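You operate a simulated robot arm through the tools that you are given. There is no shell and no other tool.

You run a simulated robot arm. Do the job below in one go: nothing can be reset, and whatever is moved stays where it is left.

TASK
Free the yellow stop on lane 3 and test it.
Fine: air shut, green bolt out, air open again, then stop switch down, then up. Where these are worked on the way, their far stop is far enough and under half their travel is too little: stop switch.

It is judged by the outcome, as a careful person would: the job done as asked, and still so three seconds after it is handed in. It fails if anything else is knocked over, pushed out of place, dropped, spilled or broken.

THE ROBOT
A 6-joint arm with a fingered hand, fixed in place. Base frame: the origin is at the foot of the arm, x ahead of it, y to its left, z up. Readings come in mm, degrees, newtons and seconds.
With the tool pointing down near the work surface it reaches from about 100 to 780 mm from the base axis. Its first joint turns from -166.0 to 166.0 degrees. Payload 5 kg.
The tool frame sits at the grasp point between the pads (the TCP): z along the fingers, y along the line on which they close. The tips reach 37 mm beyond it. Largest opening 124 mm; the body of the gripper starts 43 mm behind the TCP. The gripper is a hand of 3 fingers: y runs from the thumb to the fingers, the wrist lies at [-21, -125, -215] in the tool frame.
Orientation is that of the tool frame in the base frame, as a unit quaternion [x, y, z, w]. With the fingers straight down and the wrist toward the robot, the tool's x, y and z point along [0, 1, 0], [1, 0, 0] and [0, 0, -1] of the base frame.

THE INTERFACE
- The arm moves only by the tool step_arm. Its argument "deltas" is a list of rows, each a list of 6 numbers: the shift along the base's x, y, z in mm, then the turn, a rotation vector about the base's x, y, z in degrees. In form: [[tx, ty, tz, wx, wy, wz], ...]. A call has 1 to 20 rows; each row shifts and turns the commanded pose from where the row before left it. A row lasts 0.2 s, in which the tool goes at most 50 mm and 8.6 degrees; a call with a longer step from one row to the next is refused whole. A pose out of reach is approached as far as the arm can. The call stops where the force on the tool passes 90 N (or 10 N more than at its start, if that is more) or the arm is blocked; 0.2 s more then pass. In this call time passes only in rows, and 0.2 s behind the last. It gives the time, the measured TCP pose, the force on the tool (base axes), the opening and the grip force at its end, in the units of the frame above (readings bear some noise), with the torque about the TCP (base axes, N m) and any sound that the robot's microphone picked up.
- Cameras (640 x 400 px; columns grow to the right, rows downward): "scene" is fixed at [216, -649.2, 1338.3]; the picture's right is [0.99, -0.14, 0.00], its down [-0.07, -0.50, -0.86] and it looks along [0.12, 0.85, -0.51] (base axes); focal length 333 px, centre (320, 200). "wrist" rides on the gripper at [72, -104, -154] in the tool frame; the picture's right is [-0.83, 0.26, -0.49], its down [-0.51, -0.72, 0.47] and it looks along [-0.23, 0.64, 0.73] (tool axes); focal length 243 px, centre (320, 200). There is no depth. A picture from a camera that has moved, and an enlarged one, comes with that camera's place and axes in the base frame and with its lens. The place of the scene camera against the robot may be out by one fixed shift of up to 12 mm in any direction.
- grab_frame(camera): a new picture of that camera. No time passes.
- move_fingers(index, middle, thumb_bend, thumb_turn): sets how far each is bent, from 0 (flat) to 1 (curled in); at 0.3 the hand is open as for a grip, at 0.7 the pads meet at the TCP. One left out holds its place. A second passes; each finger stops where it meets its share of the squeeze, and holds until it gets a number again. It is the only way to open and close the hand. It gives what a move gives, with no picture; readings hold the bend of each and the force on the fingers (four entries, about 0 where the hand has none), thumb and palm. thumb_turn goes from beside the hand (0) to across from the fingers (1), as for a grip.
- zoom(camera, box): a new picture of the part [left, top, right, bottom] of that camera's present view, enlarged. No time passes.
- sign_off(): hands the job in; it is judged then, once.

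Places have to be worked out from the pictures, the camera data and where the tool is seen. Open the gripper and draw the arm clear of the work before you hand the job in, unless the task says otherwise.

The tools are called after ">>>" as name(argument=value, ...) on one line, values as JSON. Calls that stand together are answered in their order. step_arm: Moves the arm, as the interface text tells. Its arguments: {"type":"object","properties":{"deltas":{"type":"array","items":{"type":"array","items":{"type":"number"}}}},"required":["deltas"]} The other tools are called the same way: move_fingers (index, middle, thumb_bend, thumb_turn) moves the fingers one by one; grab_frame (camera) takes a picture; zoom (camera, box) takes an enlarged picture of a part of a camera's view; sign_off () hands the job in.

At the start:

```text
time: 0.0
eef_pos: [520.1, 146.3, 919.9]
ee_rot: [0.707, 0.707, 0.0, 0.0]
force: [0.3, -1.2, -0.6]
torque: [0.0, 0.0, 0.01]
grip_width: 123.6
grasp_force: 0.1
shape: jaw
bend: [0.3, 0.3, 0.3, 0.98]
finger forces: [0.1, 0.0, 0.0, 0.1, 0.1, 0.1]
```

scene: 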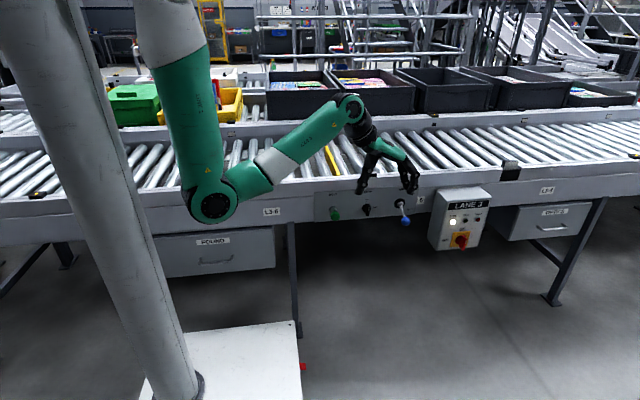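
wrist: 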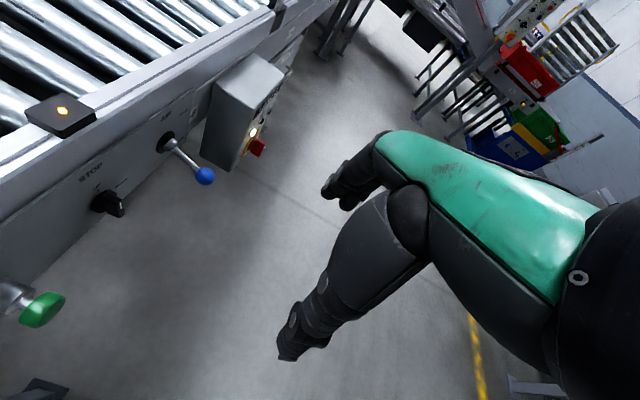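

I start by looking closely at the panel with the green knob, the stop switch and the blue-ball air lever.

>>> zoom(camera="scene", box=[300, 130, 500, 255])

>>> zoom(camera="wrist", box=[0, 50, 320, 350])

```text
3.20 times, centred on (400, 192) of scene
camera zoom: at [216.0, -649.2, 1338.3], right [0.99, -0.14, 0.0], down [-0.07, -0.5, -0.86], along [0.12, 0.85, -0.51], focal length 1066 px, centre (64, 224)
```

zoom: 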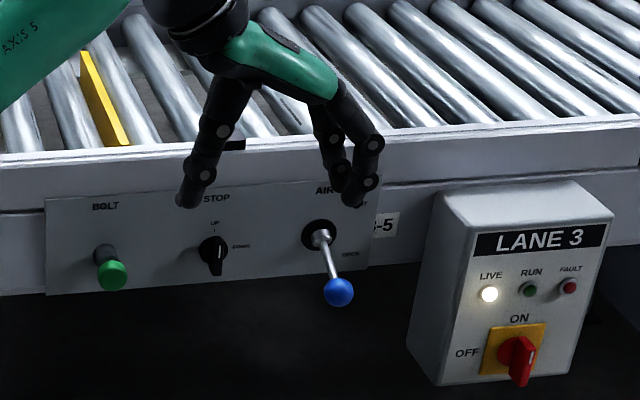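

```text
1.33 times, centred on (160, 200) of wrist
camera zoom: at [416.3, 219.3, 1074.8], right [0.26, -0.83, 0.49], down [-0.72, -0.51, -0.47], along [0.64, -0.23, -0.73], focal length 324 px, centre (533, 200)
```

zoom: 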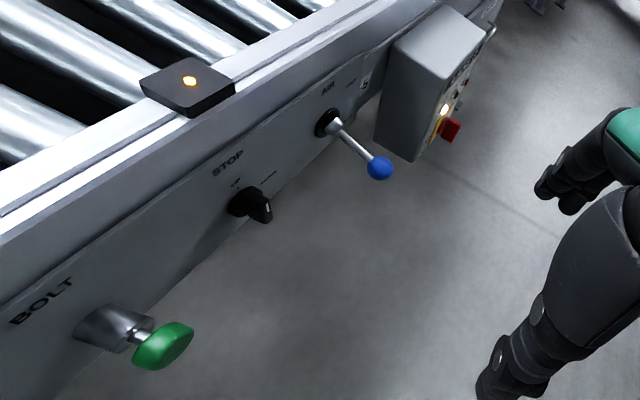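

The hand hides the AIR labels, so I raise it straight up a little to see the whole panel from the fixed camera.

>>> step_arm(deltas=[[-20, 0, 30, 0, 0, 0], [-30, 0, 40, 0, 0, 0], [-30, 0, 40, 0, 0, 0], [-20, 0, 20, 0, 0, 0]])

>>> zoom(camera="scene", box=[300, 180, 428, 260])

>>> grab_frame(camera="wrist")

>>> grab_frame(camera="scene")

```text
time: 1.0
eef_pos: [430.4, 151.1, 1044.4]
ee_rot: [0.707, 0.707, 0.0, 0.0]
force: [0.1, -0.3, 0.8]
torque: [0.03, -0.02, 0.01]
grip_width: 123.6
grasp_force: 0.2
shape: jaw
bend: [0.3, 0.3, 0.3, 0.98]
finger forces: [0.0, 0.0, 0.0, 0.1, 0.0, 0.0]
out of reach, approached as far as the arm can: row 4
```

```text
5.00 times, centred on (364, 220) of scene
camera zoom: at [216.0, -649.2, 1338.3], right [0.99, -0.14, 0.0], down [-0.07, -0.5, -0.86], along [0.12, 0.85, -0.51], focal length 1665 px, centre (100, 100)
```

zoom: 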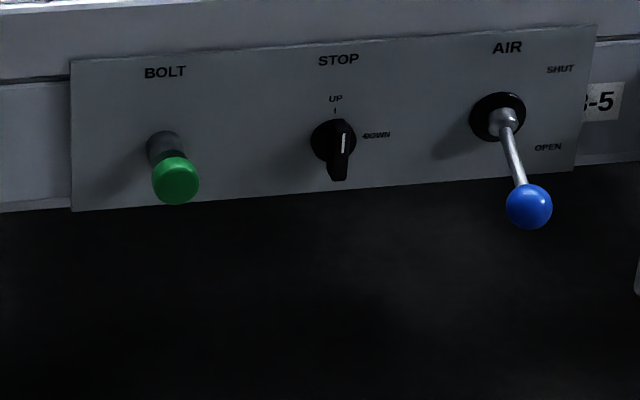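

```text
taken
camera wrist: at [327.0, 224.9, 1198.4], right [0.26, -0.83, 0.49], down [-0.72, -0.51, -0.47], along [0.64, -0.23, -0.73], focal length 243 px, centre (320, 200)
```

wrist: 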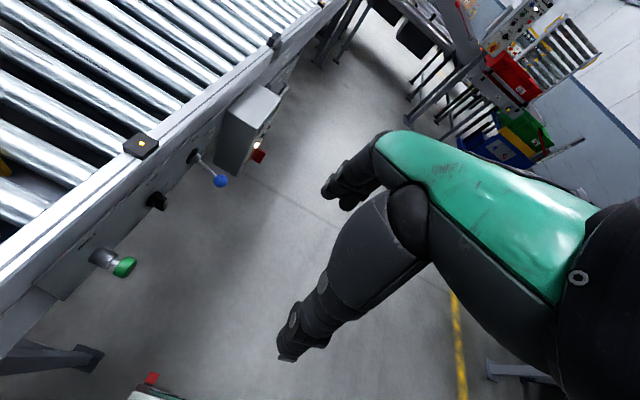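

```text
taken
```

scene: 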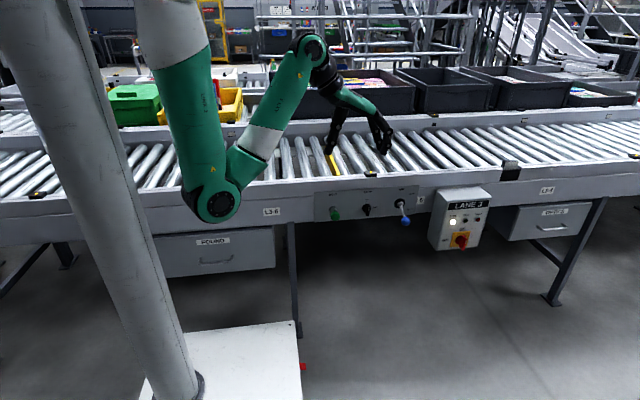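

The lever swings up for SHUT and down for OPEN, and the stop switch points at UP with DOWN at 3 o'clock. I bring the hand lower, away from the panel, and tilt the fingers toward it for a frontal wrist view.

>>> step_arm(deltas=[[10, -10, -40, 0, 0, 0], [10, -10, -40, 0, 0, 0], [0, -10, -40, 0, 0, 0], [0, -5, -20, 7.5, 0, 0], [0, -5, -10, 7.5, 0, 0], [0, 0, -10, 7.5, 0, 0], [0, 0, -10, 7.5, 0, 0], [0, 0, -10, 7.5, 0, 0], [0, 0, -10, 7.5, 0, 0]])

>>> grab_frame(camera="wrist")

>>> grab_frame(camera="scene")

```text
time: 3.2
eef_pos: [481.5, 109.6, 872.4]
ee_rot: [0.643, 0.666, 0.283, -0.252]
force: [-0.4, 0.1, -0.8]
torque: [0.11, 0.0, -0.01]
grip_width: 124.0
grasp_force: 0.0
shape: jaw
bend: [0.3, 0.3, 0.3, 0.98]
finger forces: [0.0, 0.1, 0.1, 0.1, 0.0, 0.1]
stopped in row 9: the arm was blocked; the commanded pose is now the measured one
```

```text
taken
camera wrist: at [370.1, 53.1, 1027.0], right [0.28, -0.93, -0.22], down [-0.68, -0.04, -0.73], along [0.67, 0.36, -0.65], focal length 243 px, centre (320, 200)
```

wrist: 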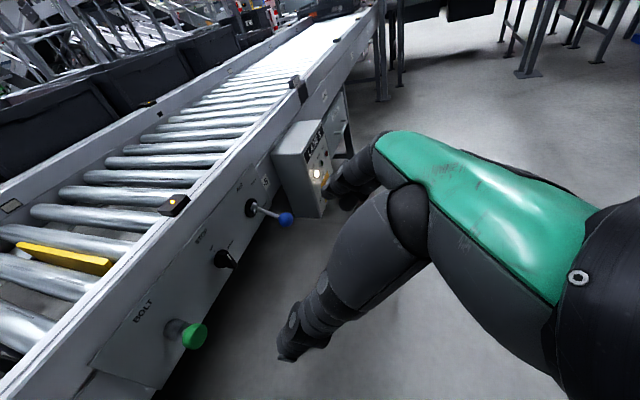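

```text
taken
```

scene: 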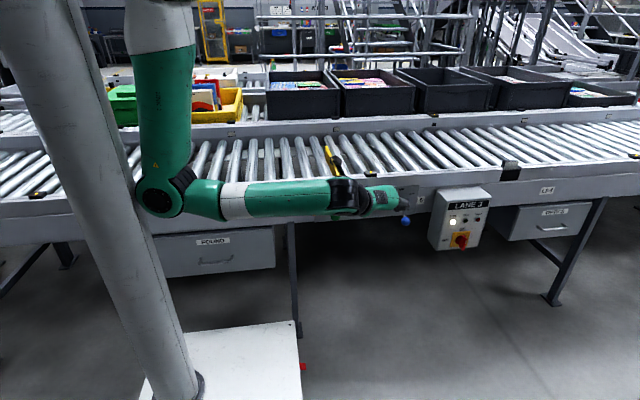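

The forearm got blocked here (elbow near the pillar behind it), but triangulating the three wrist views agrees well: green knob ≈ (422, 347, 686), switch ≈ (552, 379, 686), lever hub ≈ (680, 390, 695), ball ≈ (686, 318, 657). I narrow the hand to about 60 mm opening, and zoom in on the panel and the LANE 3 box for clearances.

>>> move_fingers(index=0.48, middle=0.48, thumb_bend=0.48)

>>> zoom(camera="wrist", box=[80, 100, 400, 400])

```text
time: 4.2
eef_pos: [481.3, 108.6, 869.8]
ee_rot: [0.644, 0.665, 0.282, -0.254]
force: [0.0, -1.0, 0.2]
torque: [0.04, -0.01, -0.01]
grip_width: 74.5
grasp_force: 0.2
shape: fingers
bend: [0.48, 0.48, 0.48, 0.98]
finger forces: [0.0, 0.1, 0.0, 0.0, 0.0, 0.0]
```

```text
1.33 times, centred on (240, 250) of wrist
camera zoom: at [369.9, 53.2, 1026.0], right [0.28, -0.93, -0.22], down [-0.69, -0.04, -0.73], along [0.67, 0.36, -0.65], focal length 324 px, centre (427, 133)
```

zoom: 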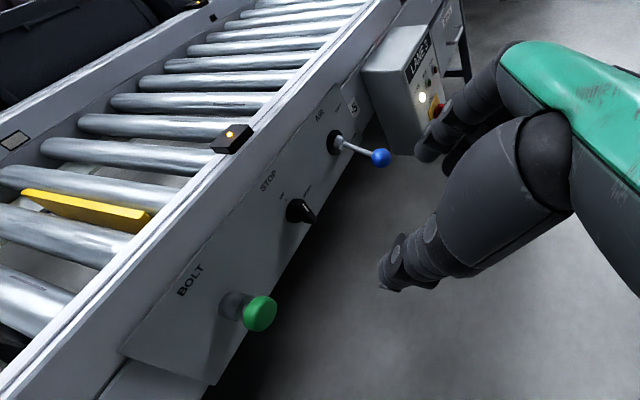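

Opening is now 74 mm. I move to a stand-off point in front of and above the blue ball, keeping the tilt.

>>> step_arm(deltas=[[29, 16, -10, 0, 0, 0], [29, 16, -15, 0, 0, 0], [29, 16, -20, 0, 0, 0], [29, 16, -20, 0, 0, 0], [29, 16, -20, 0, 0, 0], [29, 16, -20, 0, 0, 0], [27, 15, -20, 0, 0, 0]])

>>> grab_frame(camera="wrist")

>>> grab_frame(camera="scene")

```text
time: 5.8
eef_pos: [673.8, 223.8, 742.4]
ee_rot: [0.645, 0.663, 0.281, -0.256]
force: [-0.3, -0.1, 0.3]
torque: [0.0, -0.01, 0.03]
grip_width: 74.2
grasp_force: 0.0
shape: fingers
bend: [0.48, 0.48, 0.48, 0.98]
finger forces: [0.0, 0.0, 0.0, 0.0, 0.1, 0.0]
```

```text
taken
camera wrist: at [564.1, 166.9, 898.2], right [0.28, -0.93, -0.22], down [-0.69, -0.04, -0.72], along [0.66, 0.36, -0.66], focal length 243 px, centre (320, 200)
```

wrist: 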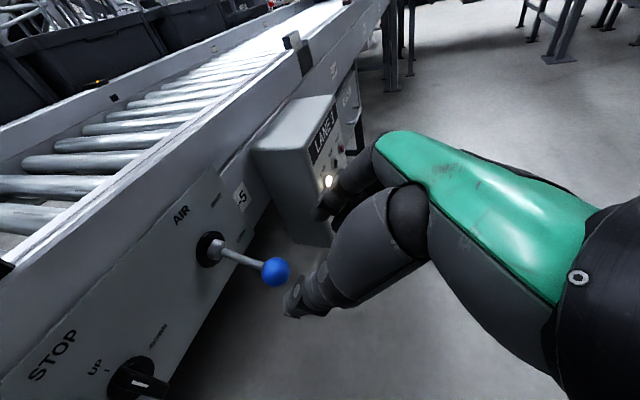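

```text
taken
```

scene: 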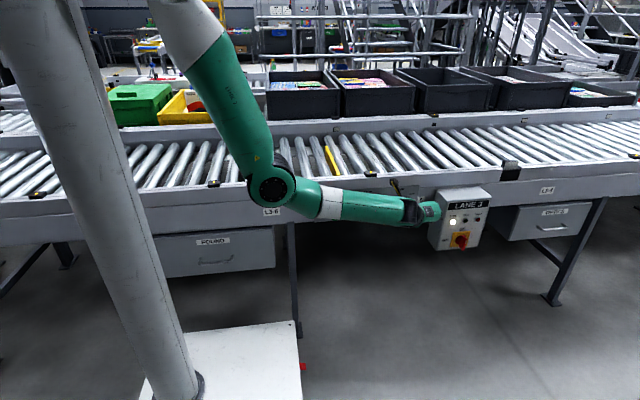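

The ball re-triangulates to about (684, 317, 660), roughly 125 mm ahead along the fingers. I advance about two thirds of that and check the alignment.

>>> step_arm(deltas=[[6, 15, -14, 0, 0, 0], [4, 20, -18, 0, 0, 0], [0, 20, -17, 0, 0, 0]])

>>> grab_frame(camera="wrist")

>>> zoom(camera="scene", box=[340, 150, 500, 250])

```text
time: 6.6
eef_pos: [682.1, 278.8, 692.5]
ee_rot: [0.644, 0.663, 0.282, -0.256]
force: [-0.9, 0.1, 0.9]
torque: [-0.01, -0.01, 0.01]
grip_width: 74.3
grasp_force: 0.1
shape: fingers
bend: [0.48, 0.48, 0.48, 0.98]
finger forces: [0.0, 0.0, 0.0, 0.1, 0.1, 0.0]
```

```text
taken
camera wrist: at [573.1, 221.5, 849.3], right [0.28, -0.93, -0.22], down [-0.69, -0.04, -0.72], along [0.66, 0.36, -0.66], focal length 243 px, centre (320, 200)
```

wrist: 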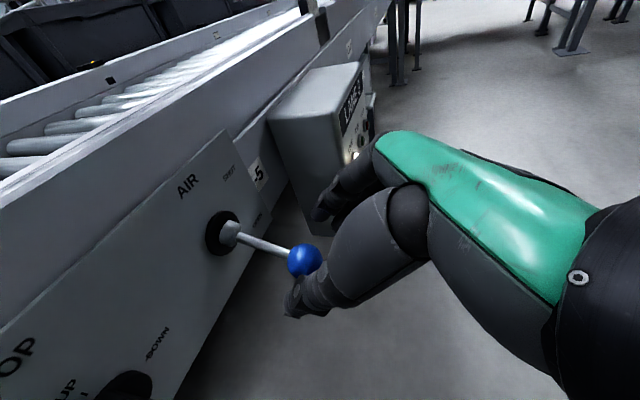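

```text
4.00 times, centred on (420, 200) of scene
camera zoom: at [216.0, -649.2, 1338.3], right [0.99, -0.14, 0.0], down [-0.07, -0.5, -0.86], along [0.12, 0.85, -0.51], focal length 1332 px, centre (-80, 200)
```

zoom: 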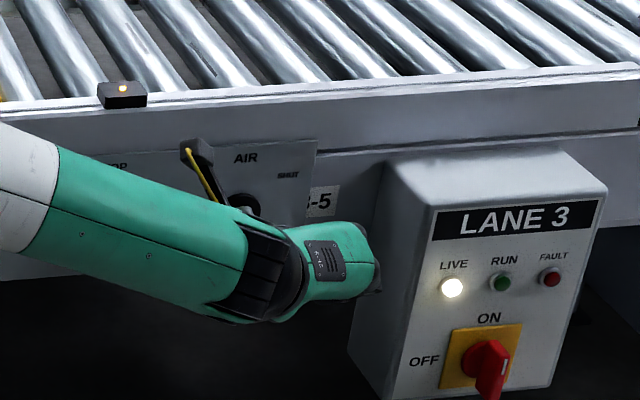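

Ball confirmed at (683, 317, 660), laterally centred between thumb and fingers. I advance the remaining 50 mm along the fingers.

>>> step_arm(deltas=[[1, 14, -12, 0, 0, 0], [0, 12, -10, 0, 0, 0], [0, 12, -10, 0, 0, 0]])

>>> grab_frame(camera="wrist")

```text
time: 7.4
eef_pos: [683.0, 306.8, 669.0]
ee_rot: [0.645, 0.663, 0.28, -0.255]
force: [-0.3, 0.5, -0.5]
torque: [-0.03, 0.0, 0.03]
grip_width: 74.2
grasp_force: 0.0
shape: fingers
bend: [0.48, 0.48, 0.48, 0.98]
finger forces: [0.0, 0.1, 0.0, 0.1, 0.0, 0.0]
out of reach, approached as far as the arm can: row 3
```

```text
taken
camera wrist: at [573.9, 251.0, 825.5], right [0.28, -0.93, -0.22], down [-0.69, -0.04, -0.72], along [0.66, 0.35, -0.66], focal length 243 px, centre (320, 200)
```

wrist: 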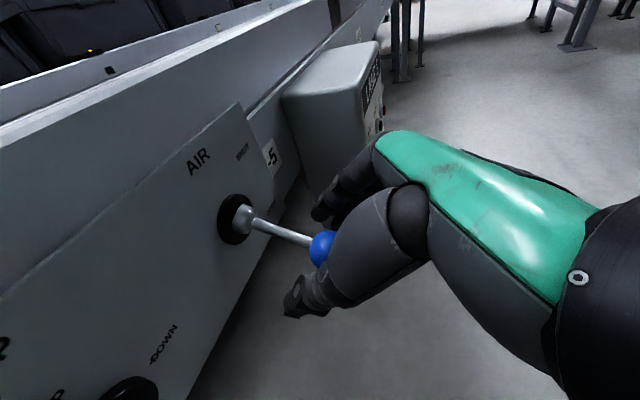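

The arm's reach ends here with the ball about 13 mm past the TCP, still well inside the fingertips. I close the fingers on the ball.

>>> move_fingers(index=0.62, middle=0.62, thumb_bend=0.62)

>>> zoom(camera="wrist", box=[160, 120, 480, 360])

```text
time: 8.4
eef_pos: [683.5, 308.2, 668.5]
ee_rot: [0.645, 0.663, 0.281, -0.256]
force: [-2.2, -0.2, -0.7]
torque: [0.03, 0.0, 0.0]
grip_width: 32.4
grasp_force: 1.0
shape: fingers
bend: [0.62, 0.62, 0.61, 0.97]
finger forces: [0.0, 0.0, 0.1, 0.0, 1.5, 0.0]
```

```text
1.67 times, centred on (320, 240) of wrist
camera zoom: at [574.1, 250.9, 825.7], right [0.28, -0.93, -0.22], down [-0.69, -0.04, -0.72], along [0.67, 0.36, -0.66], focal length 404 px, centre (320, 133)
```

zoom: 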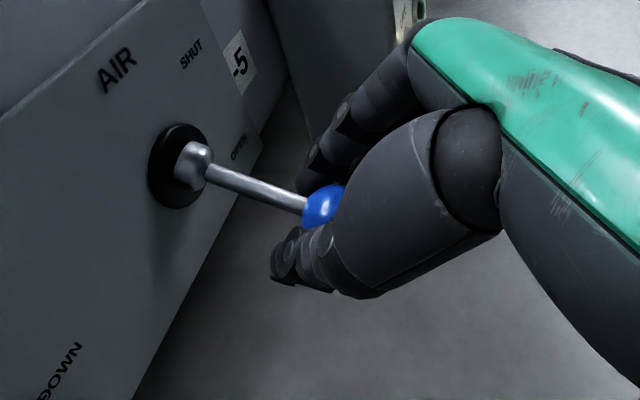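

The thumb touches the ball; I close a bit more to get a firm pinch.

>>> move_fingers(index=0.68, middle=0.68, thumb_bend=0.66)

>>> zoom(camera="wrist", box=[160, 120, 480, 360])

```text
time: 9.4
eef_pos: [683.2, 307.6, 668.8]
ee_rot: [0.646, 0.663, 0.28, -0.255]
force: [-6.0, 0.2, -1.7]
torque: [-0.01, 0.06, 0.05]
grip_width: 21.9
grasp_force: 3.1
shape: fingers
bend: [0.68, 0.68, 0.63, 0.97]
finger forces: [0.4, 0.1, 0.0, 0.0, 5.7, 0.0]
```

```text
1.67 times, centred on (320, 240) of wrist
camera zoom: at [573.9, 250.9, 825.6], right [0.28, -0.93, -0.22], down [-0.69, -0.04, -0.72], along [0.66, 0.36, -0.66], focal length 404 px, centre (320, 133)
```

zoom: 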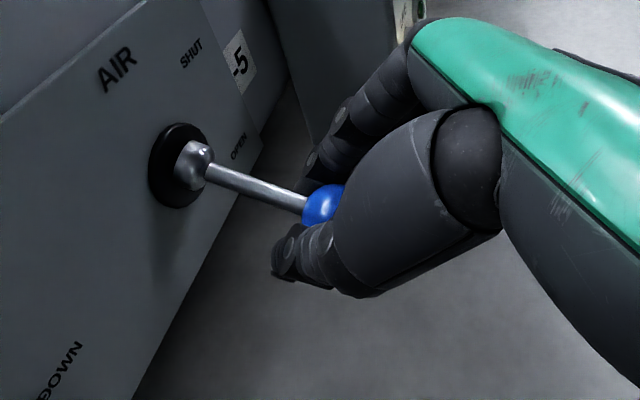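

Only the thumb bears; the fingers still need to come in, so I bend index and middle further.

>>> move_fingers(index=0.78, middle=0.78)

>>> zoom(camera="wrist", box=[160, 120, 480, 360])

```text
time: 10.4
eef_pos: [684.4, 307.5, 670.4]
ee_rot: [0.645, 0.663, 0.282, -0.256]
force: [13.6, 7.3, 1.1]
torque: [0.12, -0.15, -0.12]
grip_width: 16.0
grasp_force: 15.0
shape: fingers
bend: [0.74, 0.74, 0.64, 0.96]
finger forces: [12.1, 9.9, 0.1, 0.1, 8.6, 0.0]
```

```text
1.67 times, centred on (320, 240) of wrist
camera zoom: at [575.2, 251.2, 826.6], right [0.28, -0.93, -0.22], down [-0.69, -0.04, -0.72], along [0.67, 0.36, -0.66], focal length 404 px, centre (320, 133)
```

zoom: 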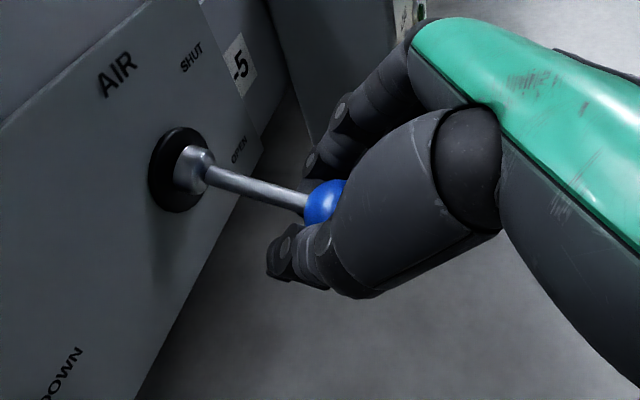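

The ball is pinched (fingers ~11 N each, thumb ~9 N). I lift it along its arc about the hub, first half of the swing.

>>> step_arm(deltas=[[0, -4, 10.5, 0, 0, 0], [0, -2.5, 11, 0, 0, 0], [0, -1, 11.3, 0, 0, 0]])

>>> zoom(camera="wrist", box=[160, 120, 480, 360])

```text
time: 11.2
eef_pos: [681.9, 303.8, 696.3]
ee_rot: [0.644, 0.664, 0.28, -0.257]
force: [5.0, 17.0, -2.9]
torque: [-0.08, 0.01, -0.01]
grip_width: 11.5
grasp_force: 9.8
shape: fingers
bend: [0.76, 0.78, 0.64, 0.97]
finger forces: [15.6, 0.0, 0.1, 0.0, 4.2, 0.0]
out of reach, approached as far as the arm can: row 1
```

```text
1.67 times, centred on (320, 240) of wrist
camera zoom: at [573.5, 247.7, 853.0], right [0.28, -0.93, -0.22], down [-0.69, -0.04, -0.72], along [0.66, 0.36, -0.66], focal length 404 px, centre (320, 133)
```

zoom: 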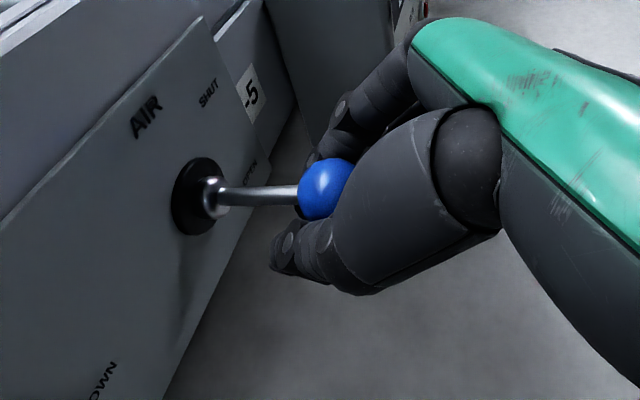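

The lever has swung past horizontal (ball now ≈ z 708). I continue up along the second half of the arc.

>>> step_arm(deltas=[[0, 0, 11, 0, 0, 0], [0, 1.5, 11, 0, 0, 0], [0, 3, 10, 0, 0, 0]])

>>> zoom(camera="wrist", box=[160, 120, 480, 360])

```text
time: 12.0
eef_pos: [680.1, 305.7, 723.4]
ee_rot: [0.647, 0.663, 0.277, -0.257]
force: [6.7, -10.7, -36.9]
torque: [-0.38, 0.15, -0.08]
grip_width: 19.0
grasp_force: 20.3
shape: fingers
bend: [0.73, 0.78, 0.64, 0.98]
finger forces: [15.3, 20.9, 0.0, 0.0, 3.4, 0.0]
```

```text
1.67 times, centred on (320, 240) of wrist
camera zoom: at [572.5, 249.3, 881.3], right [0.28, -0.94, -0.22], down [-0.7, -0.04, -0.72], along [0.66, 0.35, -0.66], focal length 404 px, centre (320, 133)
```

zoom: 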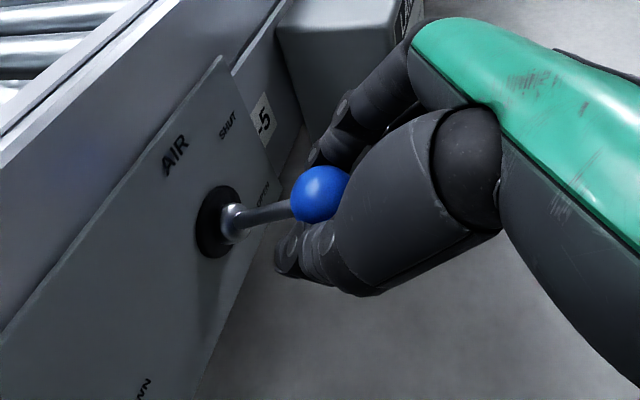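

Ball is now at about z 731 (≈27° up, mirror of the OPEN position) and the tool feels −37 N: the upper stop. I release the ball and look.

>>> move_fingers(index=0.45, middle=0.45, thumb_bend=0.45)

>>> grab_frame(camera="wrist")

```text
time: 13.0
eef_pos: [682.2, 305.5, 724.9]
ee_rot: [0.646, 0.663, 0.277, -0.257]
force: [-6.7, -40.2, -23.8]
torque: [-0.64, 0.14, 0.09]
grip_width: 82.9
grasp_force: 20.5
shape: fingers
bend: [0.45, 0.75, 0.45, 0.98]
finger forces: [0.0, 39.3, 0.0, 0.0, 0.0, 0.0]
```

```text
taken
camera wrist: at [572.7, 249.1, 882.6], right [0.28, -0.93, -0.22], down [-0.7, -0.04, -0.72], along [0.66, 0.35, -0.66], focal length 243 px, centre (320, 200)
```

wrist: 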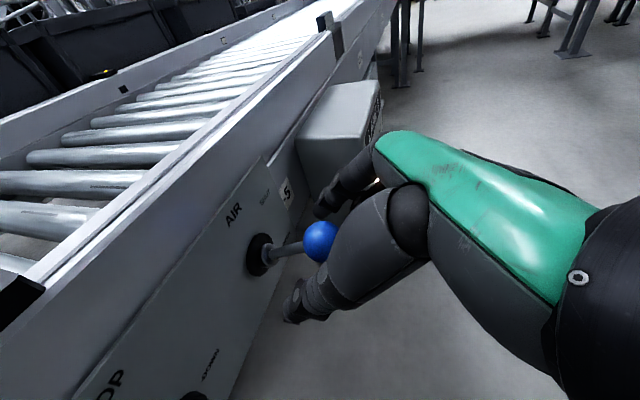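

The middle finger is hooked under the ball and can't open. I curl it back slightly so it stops pressing, before backing the hand out.

>>> move_fingers(middle=0.8)

>>> zoom(camera="wrist", box=[200, 140, 440, 340])

```text
time: 14.0
eef_pos: [680.2, 306.8, 723.6]
ee_rot: [0.646, 0.663, 0.276, -0.258]
force: [-1.2, -21.8, -36.6]
torque: [-0.23, -0.05, 0.01]
grip_width: 82.6
grasp_force: 21.5
shape: fingers
bend: [0.45, 0.78, 0.45, 0.98]
finger forces: [0.0, 43.4, 0.0, 0.1, 0.0, 0.0]
```

```text
2.00 times, centred on (320, 240) of wrist
camera zoom: at [572.1, 250.1, 881.4], right [0.28, -0.93, -0.22], down [-0.7, -0.04, -0.71], along [0.66, 0.35, -0.66], focal length 485 px, centre (320, 120)
```

zoom: 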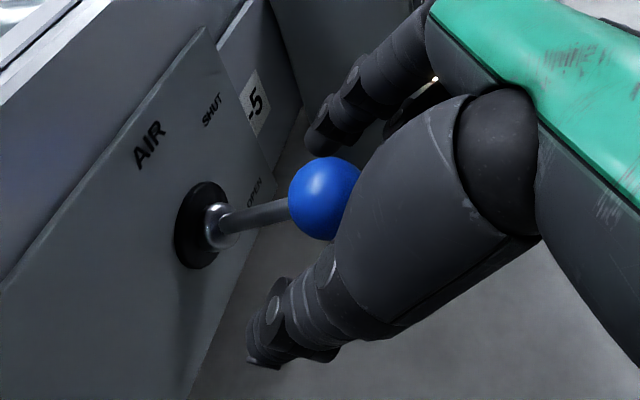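

The middle finger carries the ball from below with the lever hard on its upper stop. I ease the hand down and out in small steps to unload it.

>>> step_arm(deltas=[[0, -3, -3, 0, 0, 0], [0, -4, -3, 0, 0, 0]])

>>> zoom(camera="wrist", box=[200, 140, 440, 340])

```text
time: 14.6
eef_pos: [686.0, 301.4, 725.2]
ee_rot: [0.644, 0.663, 0.282, -0.256]
force: [-0.4, -2.8, -10.9]
torque: [-0.04, -0.11, -0.01]
grip_width: 82.8
grasp_force: 4.4
shape: fingers
bend: [0.45, 0.79, 0.45, 0.98]
finger forces: [0.0, 9.2, 0.0, 0.1, 0.1, 0.0]
```

```text
2.00 times, centred on (320, 240) of wrist
camera zoom: at [575.4, 244.2, 881.5], right [0.28, -0.93, -0.22], down [-0.69, -0.03, -0.72], along [0.67, 0.36, -0.65], focal length 485 px, centre (320, 120)
```

zoom: 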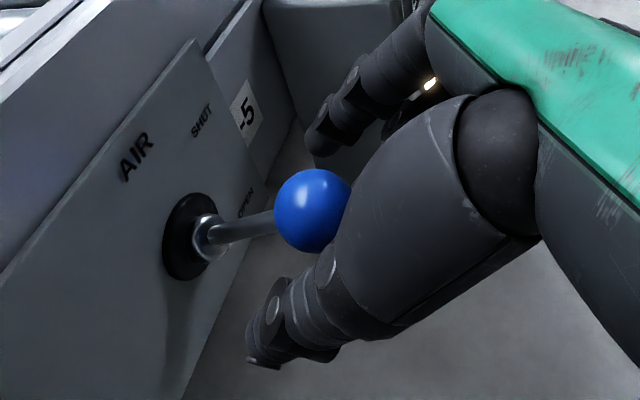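

Load dropped to about 11 N. I continue backing out away from the panel.

>>> step_arm(deltas=[[0, -6, -4, 0, 0, 0], [0, -10, 0, 0, 0, 0], [0, -10, 0, 0, 0, 0]])

>>> zoom(camera="wrist", box=[200, 140, 440, 340])

```text
time: 15.4
eef_pos: [683.5, 275.1, 719.9]
ee_rot: [0.645, 0.663, 0.281, -0.256]
force: [0.0, 0.6, 0.3]
torque: [0.0, -0.02, -0.02]
grip_width: 82.7
grasp_force: 0.1
shape: fingers
bend: [0.45, 0.8, 0.45, 0.98]
finger forces: [0.0, 0.1, 0.0, 0.0, 0.1, 0.0]
```

```text
2.00 times, centred on (320, 240) of wrist
camera zoom: at [573.8, 217.8, 875.6], right [0.28, -0.93, -0.22], down [-0.69, -0.04, -0.72], along [0.67, 0.36, -0.66], focal length 485 px, centre (320, 120)
```

zoom: 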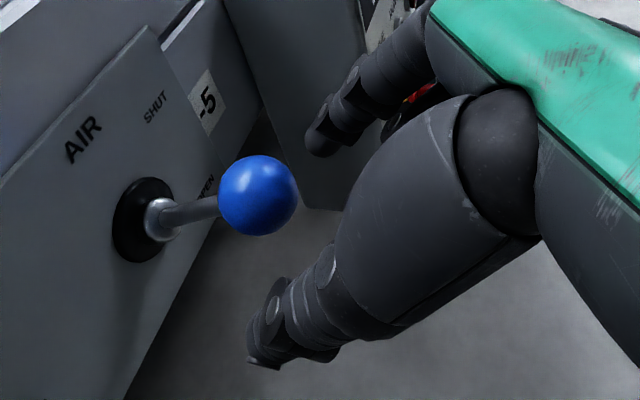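

The hand is free of the lever and the ball stays up. I open the fingers and back off to verify the SHUT position from both cameras.

>>> move_fingers(index=0.45, middle=0.45, thumb_bend=0.45)

>>> step_arm(deltas=[[-15, -25, 15, 0, 0, 0], [-40, -25, 15, 0, 0, 0], [-40, -25, 10, 0, 0, 0], [-40, -10, 0, 0, 0, 0], [-40, 0, 0, 0, 0, 0]])

>>> grab_frame(camera="wrist")

>>> zoom(camera="scene", box=[300, 150, 460, 250])

```text
time: 16.4
eef_pos: [682.3, 275.4, 719.0]
ee_rot: [0.645, 0.664, 0.28, -0.256]
force: [-0.3, -0.1, -0.2]
torque: [-0.02, -0.04, -0.02]
grip_width: 82.9
grasp_force: 0.1
shape: fingers
bend: [0.45, 0.45, 0.45, 0.98]
finger forces: [0.0, 0.0, 0.0, 0.0, 0.0, 0.0]
```

```text
time: 17.6
eef_pos: [508.3, 188.7, 759.9]
ee_rot: [0.646, 0.663, 0.281, -0.256]
force: [0.0, 0.2, -0.3]
torque: [0.04, 0.03, 0.01]
grip_width: 83.2
grasp_force: 0.1
shape: fingers
bend: [0.45, 0.45, 0.45, 0.98]
finger forces: [0.0, 0.1, 0.0, 0.0, 0.1, 0.0]
```

```text
taken
camera wrist: at [398.9, 132.0, 915.6], right [0.28, -0.93, -0.22], down [-0.69, -0.04, -0.72], along [0.66, 0.36, -0.66], focal length 243 px, centre (320, 200)
```

wrist: 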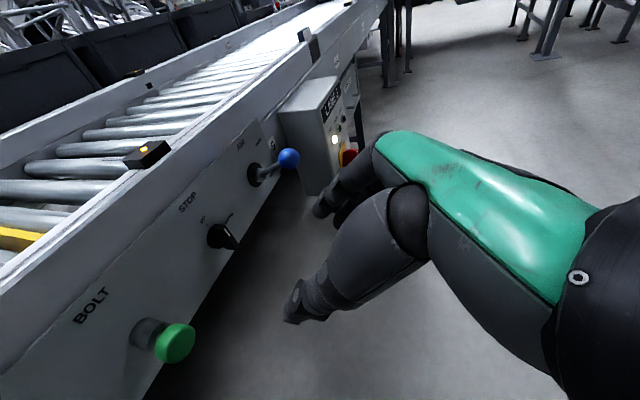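

```text
4.00 times, centred on (380, 200) of scene
camera zoom: at [216.0, -649.2, 1338.3], right [0.99, -0.14, 0.0], down [-0.07, -0.5, -0.86], along [0.12, 0.85, -0.51], focal length 1332 px, centre (80, 200)
```

zoom: 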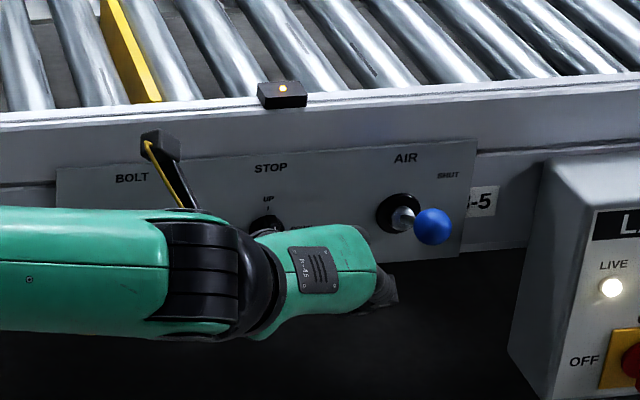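

The lever stays up at SHUT (ball ≈ z 726, mirror of the OPEN position). Next is the green bolt at about (422, 347, 686); I zoom in on its shape.

>>> zoom(camera="wrist", box=[60, 270, 260, 395])

>>> zoom(camera="wrist", box=[160, 120, 320, 260])

```text
3.20 times, centred on (160, 332) of wrist
camera zoom: at [398.9, 132.0, 915.6], right [0.28, -0.93, -0.22], down [-0.69, -0.04, -0.72], along [0.66, 0.36, -0.66], focal length 776 px, centre (832, -224)
```

zoom: 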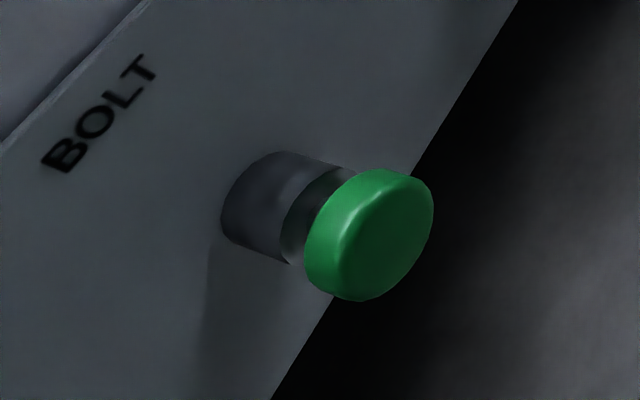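

```text
2.86 times, centred on (240, 190) of wrist
camera zoom: at [398.9, 132.0, 915.6], right [0.28, -0.93, -0.22], down [-0.69, -0.04, -0.72], along [0.66, 0.36, -0.66], focal length 693 px, centre (549, 229)
```

zoom: 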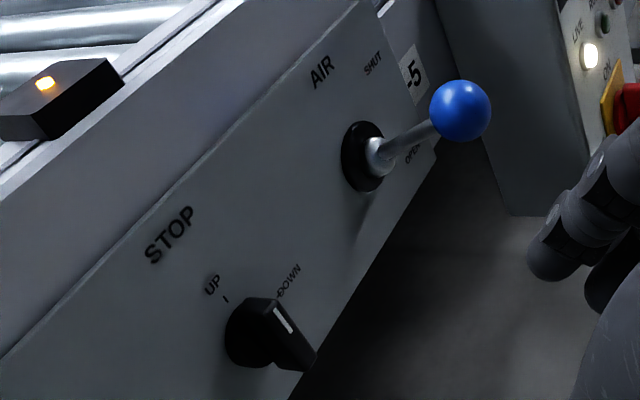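

The green head is a ~35 mm disc sitting just off a slightly thinner steel barrel. I move to a stand-off in front of it, tilting the fingers nearly horizontal so the tips can hook behind the rim.

>>> step_arm(deltas=[[-15, 5, -15, 4, 0, 0], [-18, 10, -12, 6, 0, 0], [-18, 12, -10, 6, 0, 0], [-18, 12, -8, 6, 0, 0], [-18, 12, -8, 6, 0, 0]])

>>> grab_frame(camera="wrist")

>>> grab_frame(camera="scene")

```text
time: 18.8
eef_pos: [422.8, 240.3, 705.7]
ee_rot: [0.563, 0.575, 0.434, -0.405]
force: [-0.8, 0.5, 0.2]
torque: [-0.01, -0.02, 0.0]
grip_width: 82.9
grasp_force: 0.1
shape: fingers
bend: [0.45, 0.45, 0.45, 0.98]
finger forces: [0.0, 0.1, 0.1, 0.1, 0.0, 0.1]
```

```text
taken
camera wrist: at [312.1, 117.4, 816.7], right [0.28, -0.72, -0.63], down [-0.69, 0.31, -0.65], along [0.67, 0.62, -0.41], focal length 243 px, centre (320, 200)
```

wrist: 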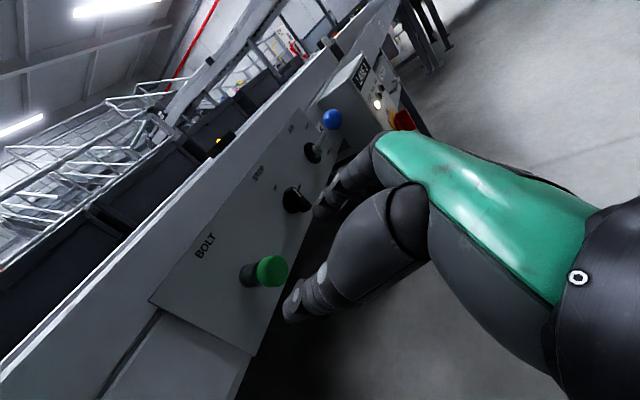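

```text
taken
```

scene: 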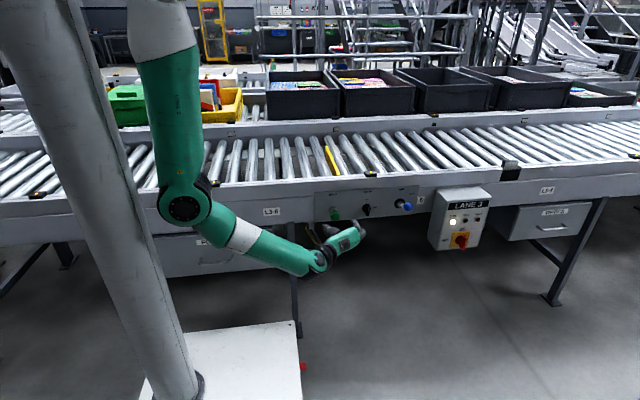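

Knob head centre re-measured at about (421.6, 348, 688). I line up on the finger axis and advance so the head comes between thumb and fingers.

>>> step_arm(deltas=[[-3, 15, 4, 0, 0, 0], [0, 12, 3, 0, 0, 0], [0.4, 19, -6, 0, 0, 0], [0.4, 19, -6, 0, 0, 0]])

>>> grab_frame(camera="wrist")

```text
time: 19.8
eef_pos: [418.5, 304.9, 700.9]
ee_rot: [0.564, 0.575, 0.433, -0.405]
force: [-0.6, 0.0, 0.6]
torque: [-0.01, -0.02, 0.02]
grip_width: 83.3
grasp_force: 0.0
shape: fingers
bend: [0.45, 0.45, 0.45, 0.98]
finger forces: [0.1, 0.0, 0.0, 0.0, 0.1, 0.0]
```

```text
taken
camera wrist: at [309.5, 182.6, 812.3], right [0.28, -0.72, -0.63], down [-0.69, 0.3, -0.65], along [0.66, 0.62, -0.41], focal length 243 px, centre (320, 200)
```

wrist: 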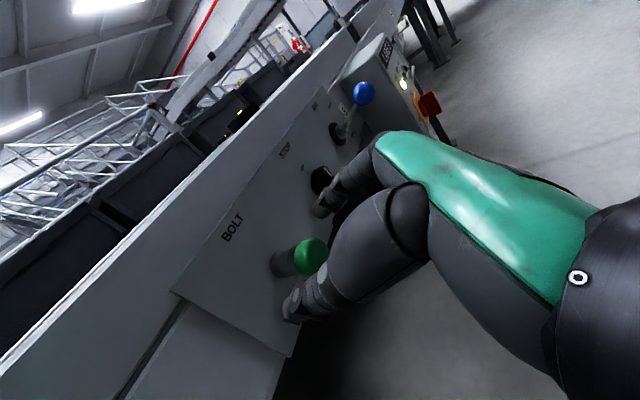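

Well aligned: the head is about 45 mm ahead, within 2 mm laterally. I advance 38 mm more.

>>> step_arm(deltas=[[1, 12, -3.7, 0, 0, 0], [1, 12, -3.7, 0, 0, 0], [0.5, 12, -3.7, 0, 0, 0]])

>>> grab_frame(camera="wrist")

>>> zoom(camera="scene", box=[290, 170, 430, 270])

```text
time: 20.6
eef_pos: [421.9, 342.3, 689.6]
ee_rot: [0.564, 0.576, 0.433, -0.404]
force: [-0.3, 0.5, -0.3]
torque: [0.02, 0.02, 0.02]
grip_width: 82.9
grasp_force: 0.1
shape: fingers
bend: [0.45, 0.45, 0.45, 0.98]
finger forces: [0.0, 0.0, 0.0, 0.0, 0.1, 0.1]
```

```text
taken
camera wrist: at [312.1, 218.5, 800.8], right [0.28, -0.72, -0.63], down [-0.69, 0.3, -0.65], along [0.66, 0.62, -0.41], focal length 243 px, centre (320, 200)
```

wrist: 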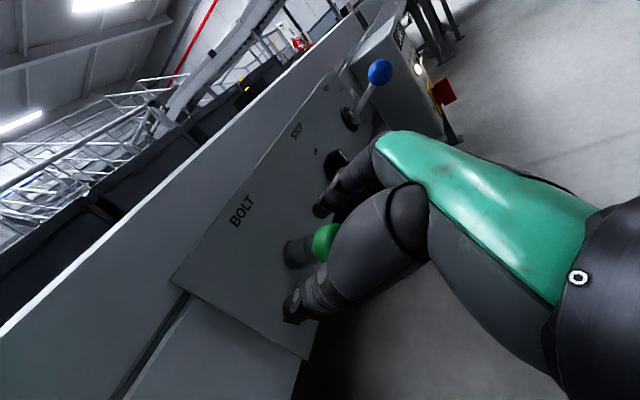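

```text
4.00 times, centred on (360, 220) of scene
camera zoom: at [216.0, -649.2, 1338.3], right [0.99, -0.14, 0.0], down [-0.07, -0.5, -0.86], along [0.12, 0.85, -0.51], focal length 1332 px, centre (160, 120)
```

zoom: 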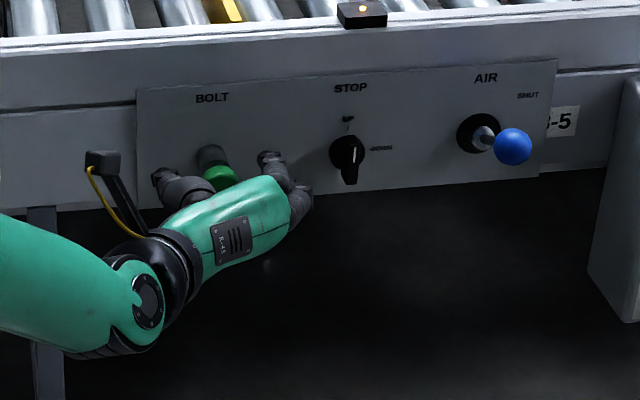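

The head sits centred between thumb and fingers. I close the hand on it stepwise.

>>> move_fingers(index=0.62, middle=0.62, thumb_bend=0.6)

>>> zoom(camera="wrist", box=[240, 160, 440, 340])

```text
time: 21.6
eef_pos: [422.2, 340.4, 689.8]
ee_rot: [0.564, 0.575, 0.433, -0.404]
force: [0.7, -0.2, -0.2]
torque: [0.0, -0.01, 0.01]
grip_width: 34.4
grasp_force: 0.0
shape: fingers
bend: [0.62, 0.62, 0.6, 0.98]
finger forces: [0.1, 0.1, 0.0, 0.1, 0.1, 0.0]
```

```text
2.22 times, centred on (340, 250) of wrist
camera zoom: at [312.2, 218.3, 800.8], right [0.28, -0.72, -0.63], down [-0.69, 0.31, -0.65], along [0.66, 0.62, -0.41], focal length 539 px, centre (276, 89)
```

zoom: 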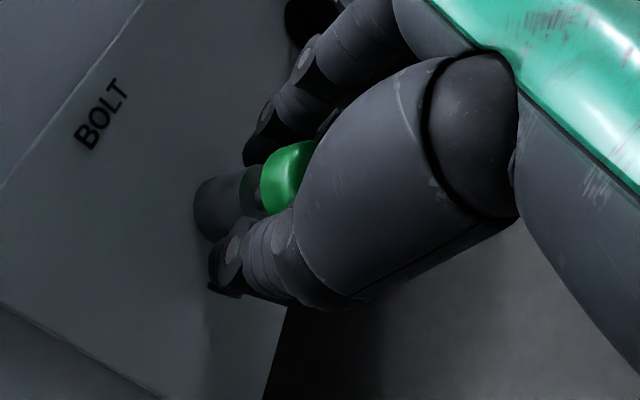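

The tips pass behind the green head alongside the barrel. I close further until contact.

>>> move_fingers(index=0.74, middle=0.74, thumb_bend=0.68)

>>> zoom(camera="wrist", box=[240, 160, 440, 340])

>>> zoom(camera="scene", box=[310, 190, 390, 240])

```text
time: 22.6
eef_pos: [421.4, 341.0, 688.7]
ee_rot: [0.564, 0.575, 0.433, -0.404]
force: [4.4, 3.7, -5.1]
torque: [-0.11, 0.01, -0.12]
grip_width: 28.6
grasp_force: 9.5
shape: fingers
bend: [0.63, 0.73, 0.63, 0.97]
finger forces: [9.5, 3.0, 0.0, 0.0, 7.2, 0.1]
```

```text
2.22 times, centred on (340, 250) of wrist
camera zoom: at [312.3, 218.4, 800.7], right [0.28, -0.72, -0.63], down [-0.69, 0.31, -0.65], along [0.66, 0.62, -0.41], focal length 539 px, centre (276, 89)
```

zoom: 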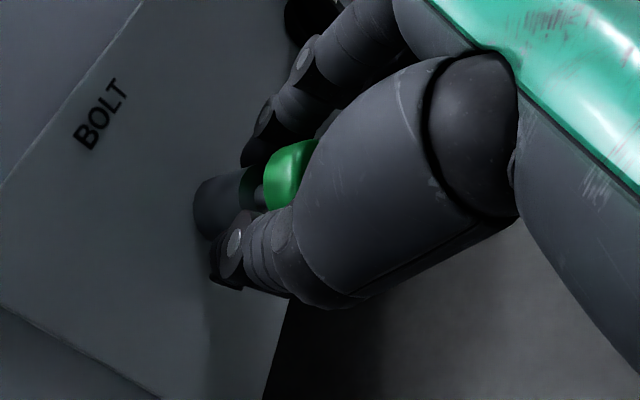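

```text
8.00 times, centred on (350, 215) of scene
camera zoom: at [216.0, -649.2, 1338.3], right [0.99, -0.14, 0.0], down [-0.07, -0.5, -0.86], along [0.12, 0.85, -0.51], focal length 2664 px, centre (80, 80)
```

zoom: 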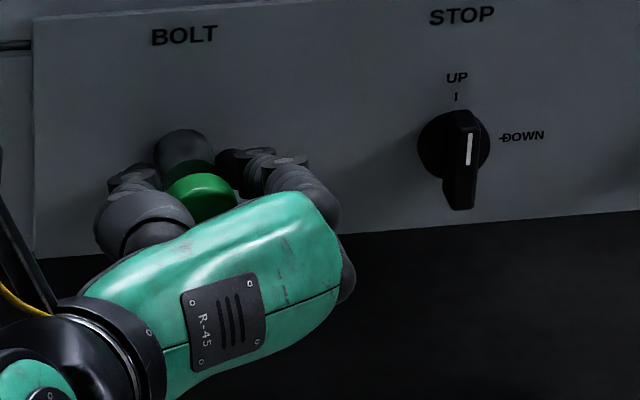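

Contact on all three. The tips are behind the rim; I pull straight out in small steps and watch the force.

>>> step_arm(deltas=[[0, -4, 0, 0, 0, 0], [0, -4, 0, 0, 0, 0], [0, -4, 0, 0, 0, 0]])

>>> zoom(camera="wrist", box=[240, 160, 440, 340])

>>> zoom(camera="scene", box=[310, 190, 390, 240])

```text
time: 23.4
eef_pos: [421.7, 329.9, 689.3]
ee_rot: [0.564, 0.575, 0.433, -0.404]
force: [4.0, 1.8, -1.9]
torque: [0.02, -0.01, -0.1]
grip_width: 26.3
grasp_force: 7.5
shape: fingers
bend: [0.64, 0.73, 0.64, 0.97]
finger forces: [6.4, 3.6, 0.0, 0.0, 4.7, 0.0]
```

```text
2.22 times, centred on (340, 250) of wrist
camera zoom: at [312.2, 205.9, 801.1], right [0.28, -0.72, -0.63], down [-0.69, 0.31, -0.65], along [0.67, 0.62, -0.41], focal length 539 px, centre (276, 89)
```

zoom: 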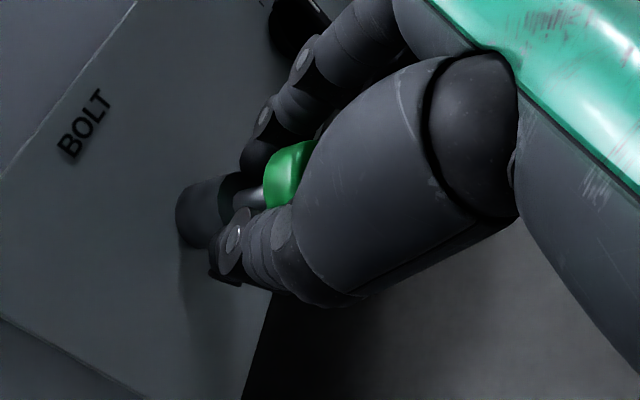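

```text
8.00 times, centred on (350, 215) of scene
camera zoom: at [216.0, -649.2, 1338.3], right [0.99, -0.14, 0.0], down [-0.07, -0.5, -0.86], along [0.12, 0.85, -0.51], focal length 2664 px, centre (80, 80)
```

zoom: 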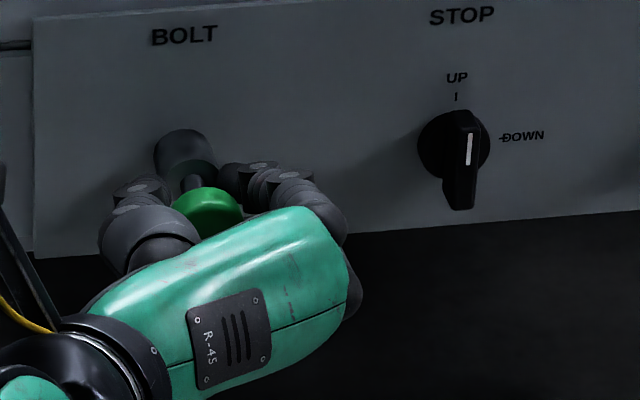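

The stem is emerging and the head follows the hand. I keep pulling until it meets its stop.

>>> step_arm(deltas=[[0, -4, 0, 0, 0, 0], [0, -4, 0, 0, 0, 0], [0, -4, 0, 0, 0, 0]])

>>> zoom(camera="wrist", box=[240, 160, 440, 340])

>>> zoom(camera="scene", box=[310, 190, 390, 240])

```text
time: 24.2
eef_pos: [421.4, 318.5, 689.7]
ee_rot: [0.564, 0.575, 0.433, -0.404]
force: [-2.1, 0.9, -1.1]
torque: [0.04, -0.04, -0.06]
grip_width: 16.6
grasp_force: 6.5
shape: fingers
bend: [0.68, 0.73, 0.65, 0.97]
finger forces: [3.6, 2.6, 0.1, 0.1, 6.7, 0.1]
```

```text
2.22 times, centred on (340, 250) of wrist
camera zoom: at [312.2, 194.5, 800.7], right [0.28, -0.72, -0.63], down [-0.69, 0.31, -0.65], along [0.66, 0.62, -0.41], focal length 539 px, centre (276, 89)
```

zoom: 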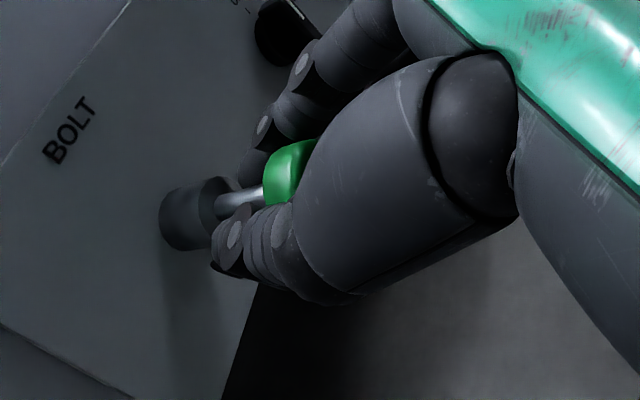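

```text
8.00 times, centred on (350, 215) of scene
camera zoom: at [216.0, -649.2, 1338.3], right [0.99, -0.14, 0.0], down [-0.07, -0.5, -0.86], along [0.12, 0.85, -0.51], focal length 2664 px, centre (80, 80)
```

zoom: 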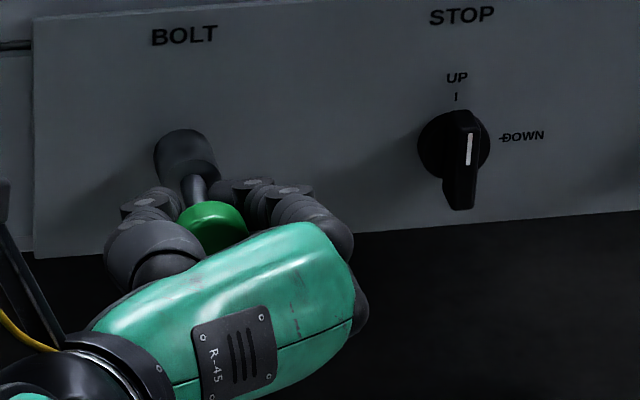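

Still moving freely, about 22 mm out. I continue in small steps.

>>> step_arm(deltas=[[0, -4, 0, 0, 0, 0], [0, -4, 0, 0, 0, 0]])

>>> zoom(camera="scene", box=[310, 190, 390, 240])

>>> zoom(camera="wrist", box=[240, 160, 440, 340])

```text
time: 24.8
eef_pos: [420.4, 309.6, 688.9]
ee_rot: [0.563, 0.577, 0.432, -0.405]
force: [-0.9, 20.3, -3.9]
torque: [0.07, 0.05, -0.03]
grip_width: 17.1
grasp_force: 9.5
shape: fingers
bend: [0.68, 0.73, 0.65, 0.97]
finger forces: [5.0, 9.2, 0.1, 0.0, 5.1, 0.1]
```

```text
8.00 times, centred on (350, 215) of scene
camera zoom: at [216.0, -649.2, 1338.3], right [0.99, -0.14, 0.0], down [-0.07, -0.5, -0.86], along [0.12, 0.85, -0.51], focal length 2664 px, centre (80, 80)
```

zoom: 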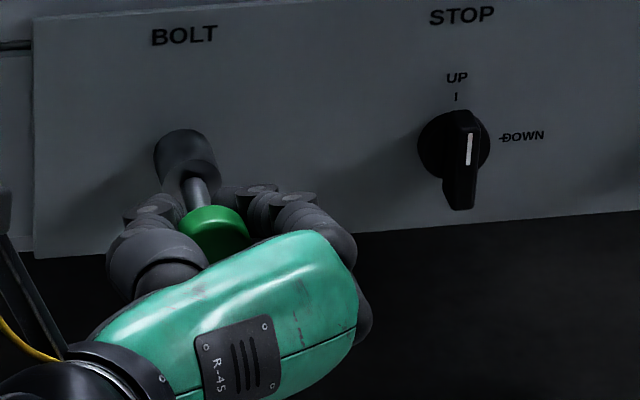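

```text
2.22 times, centred on (340, 250) of wrist
camera zoom: at [312.0, 187.1, 801.1], right [0.28, -0.72, -0.63], down [-0.69, 0.3, -0.66], along [0.66, 0.62, -0.41], focal length 539 px, centre (276, 89)
```

zoom: 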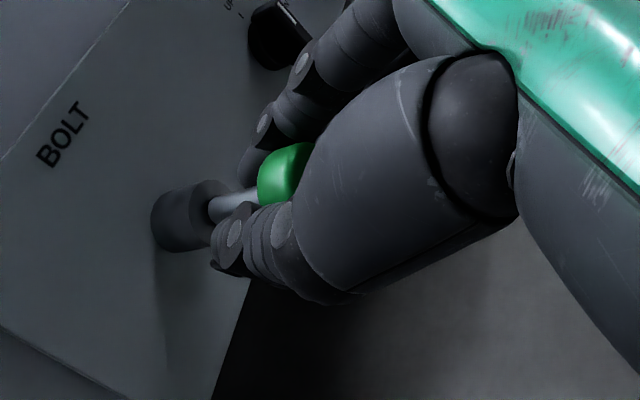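

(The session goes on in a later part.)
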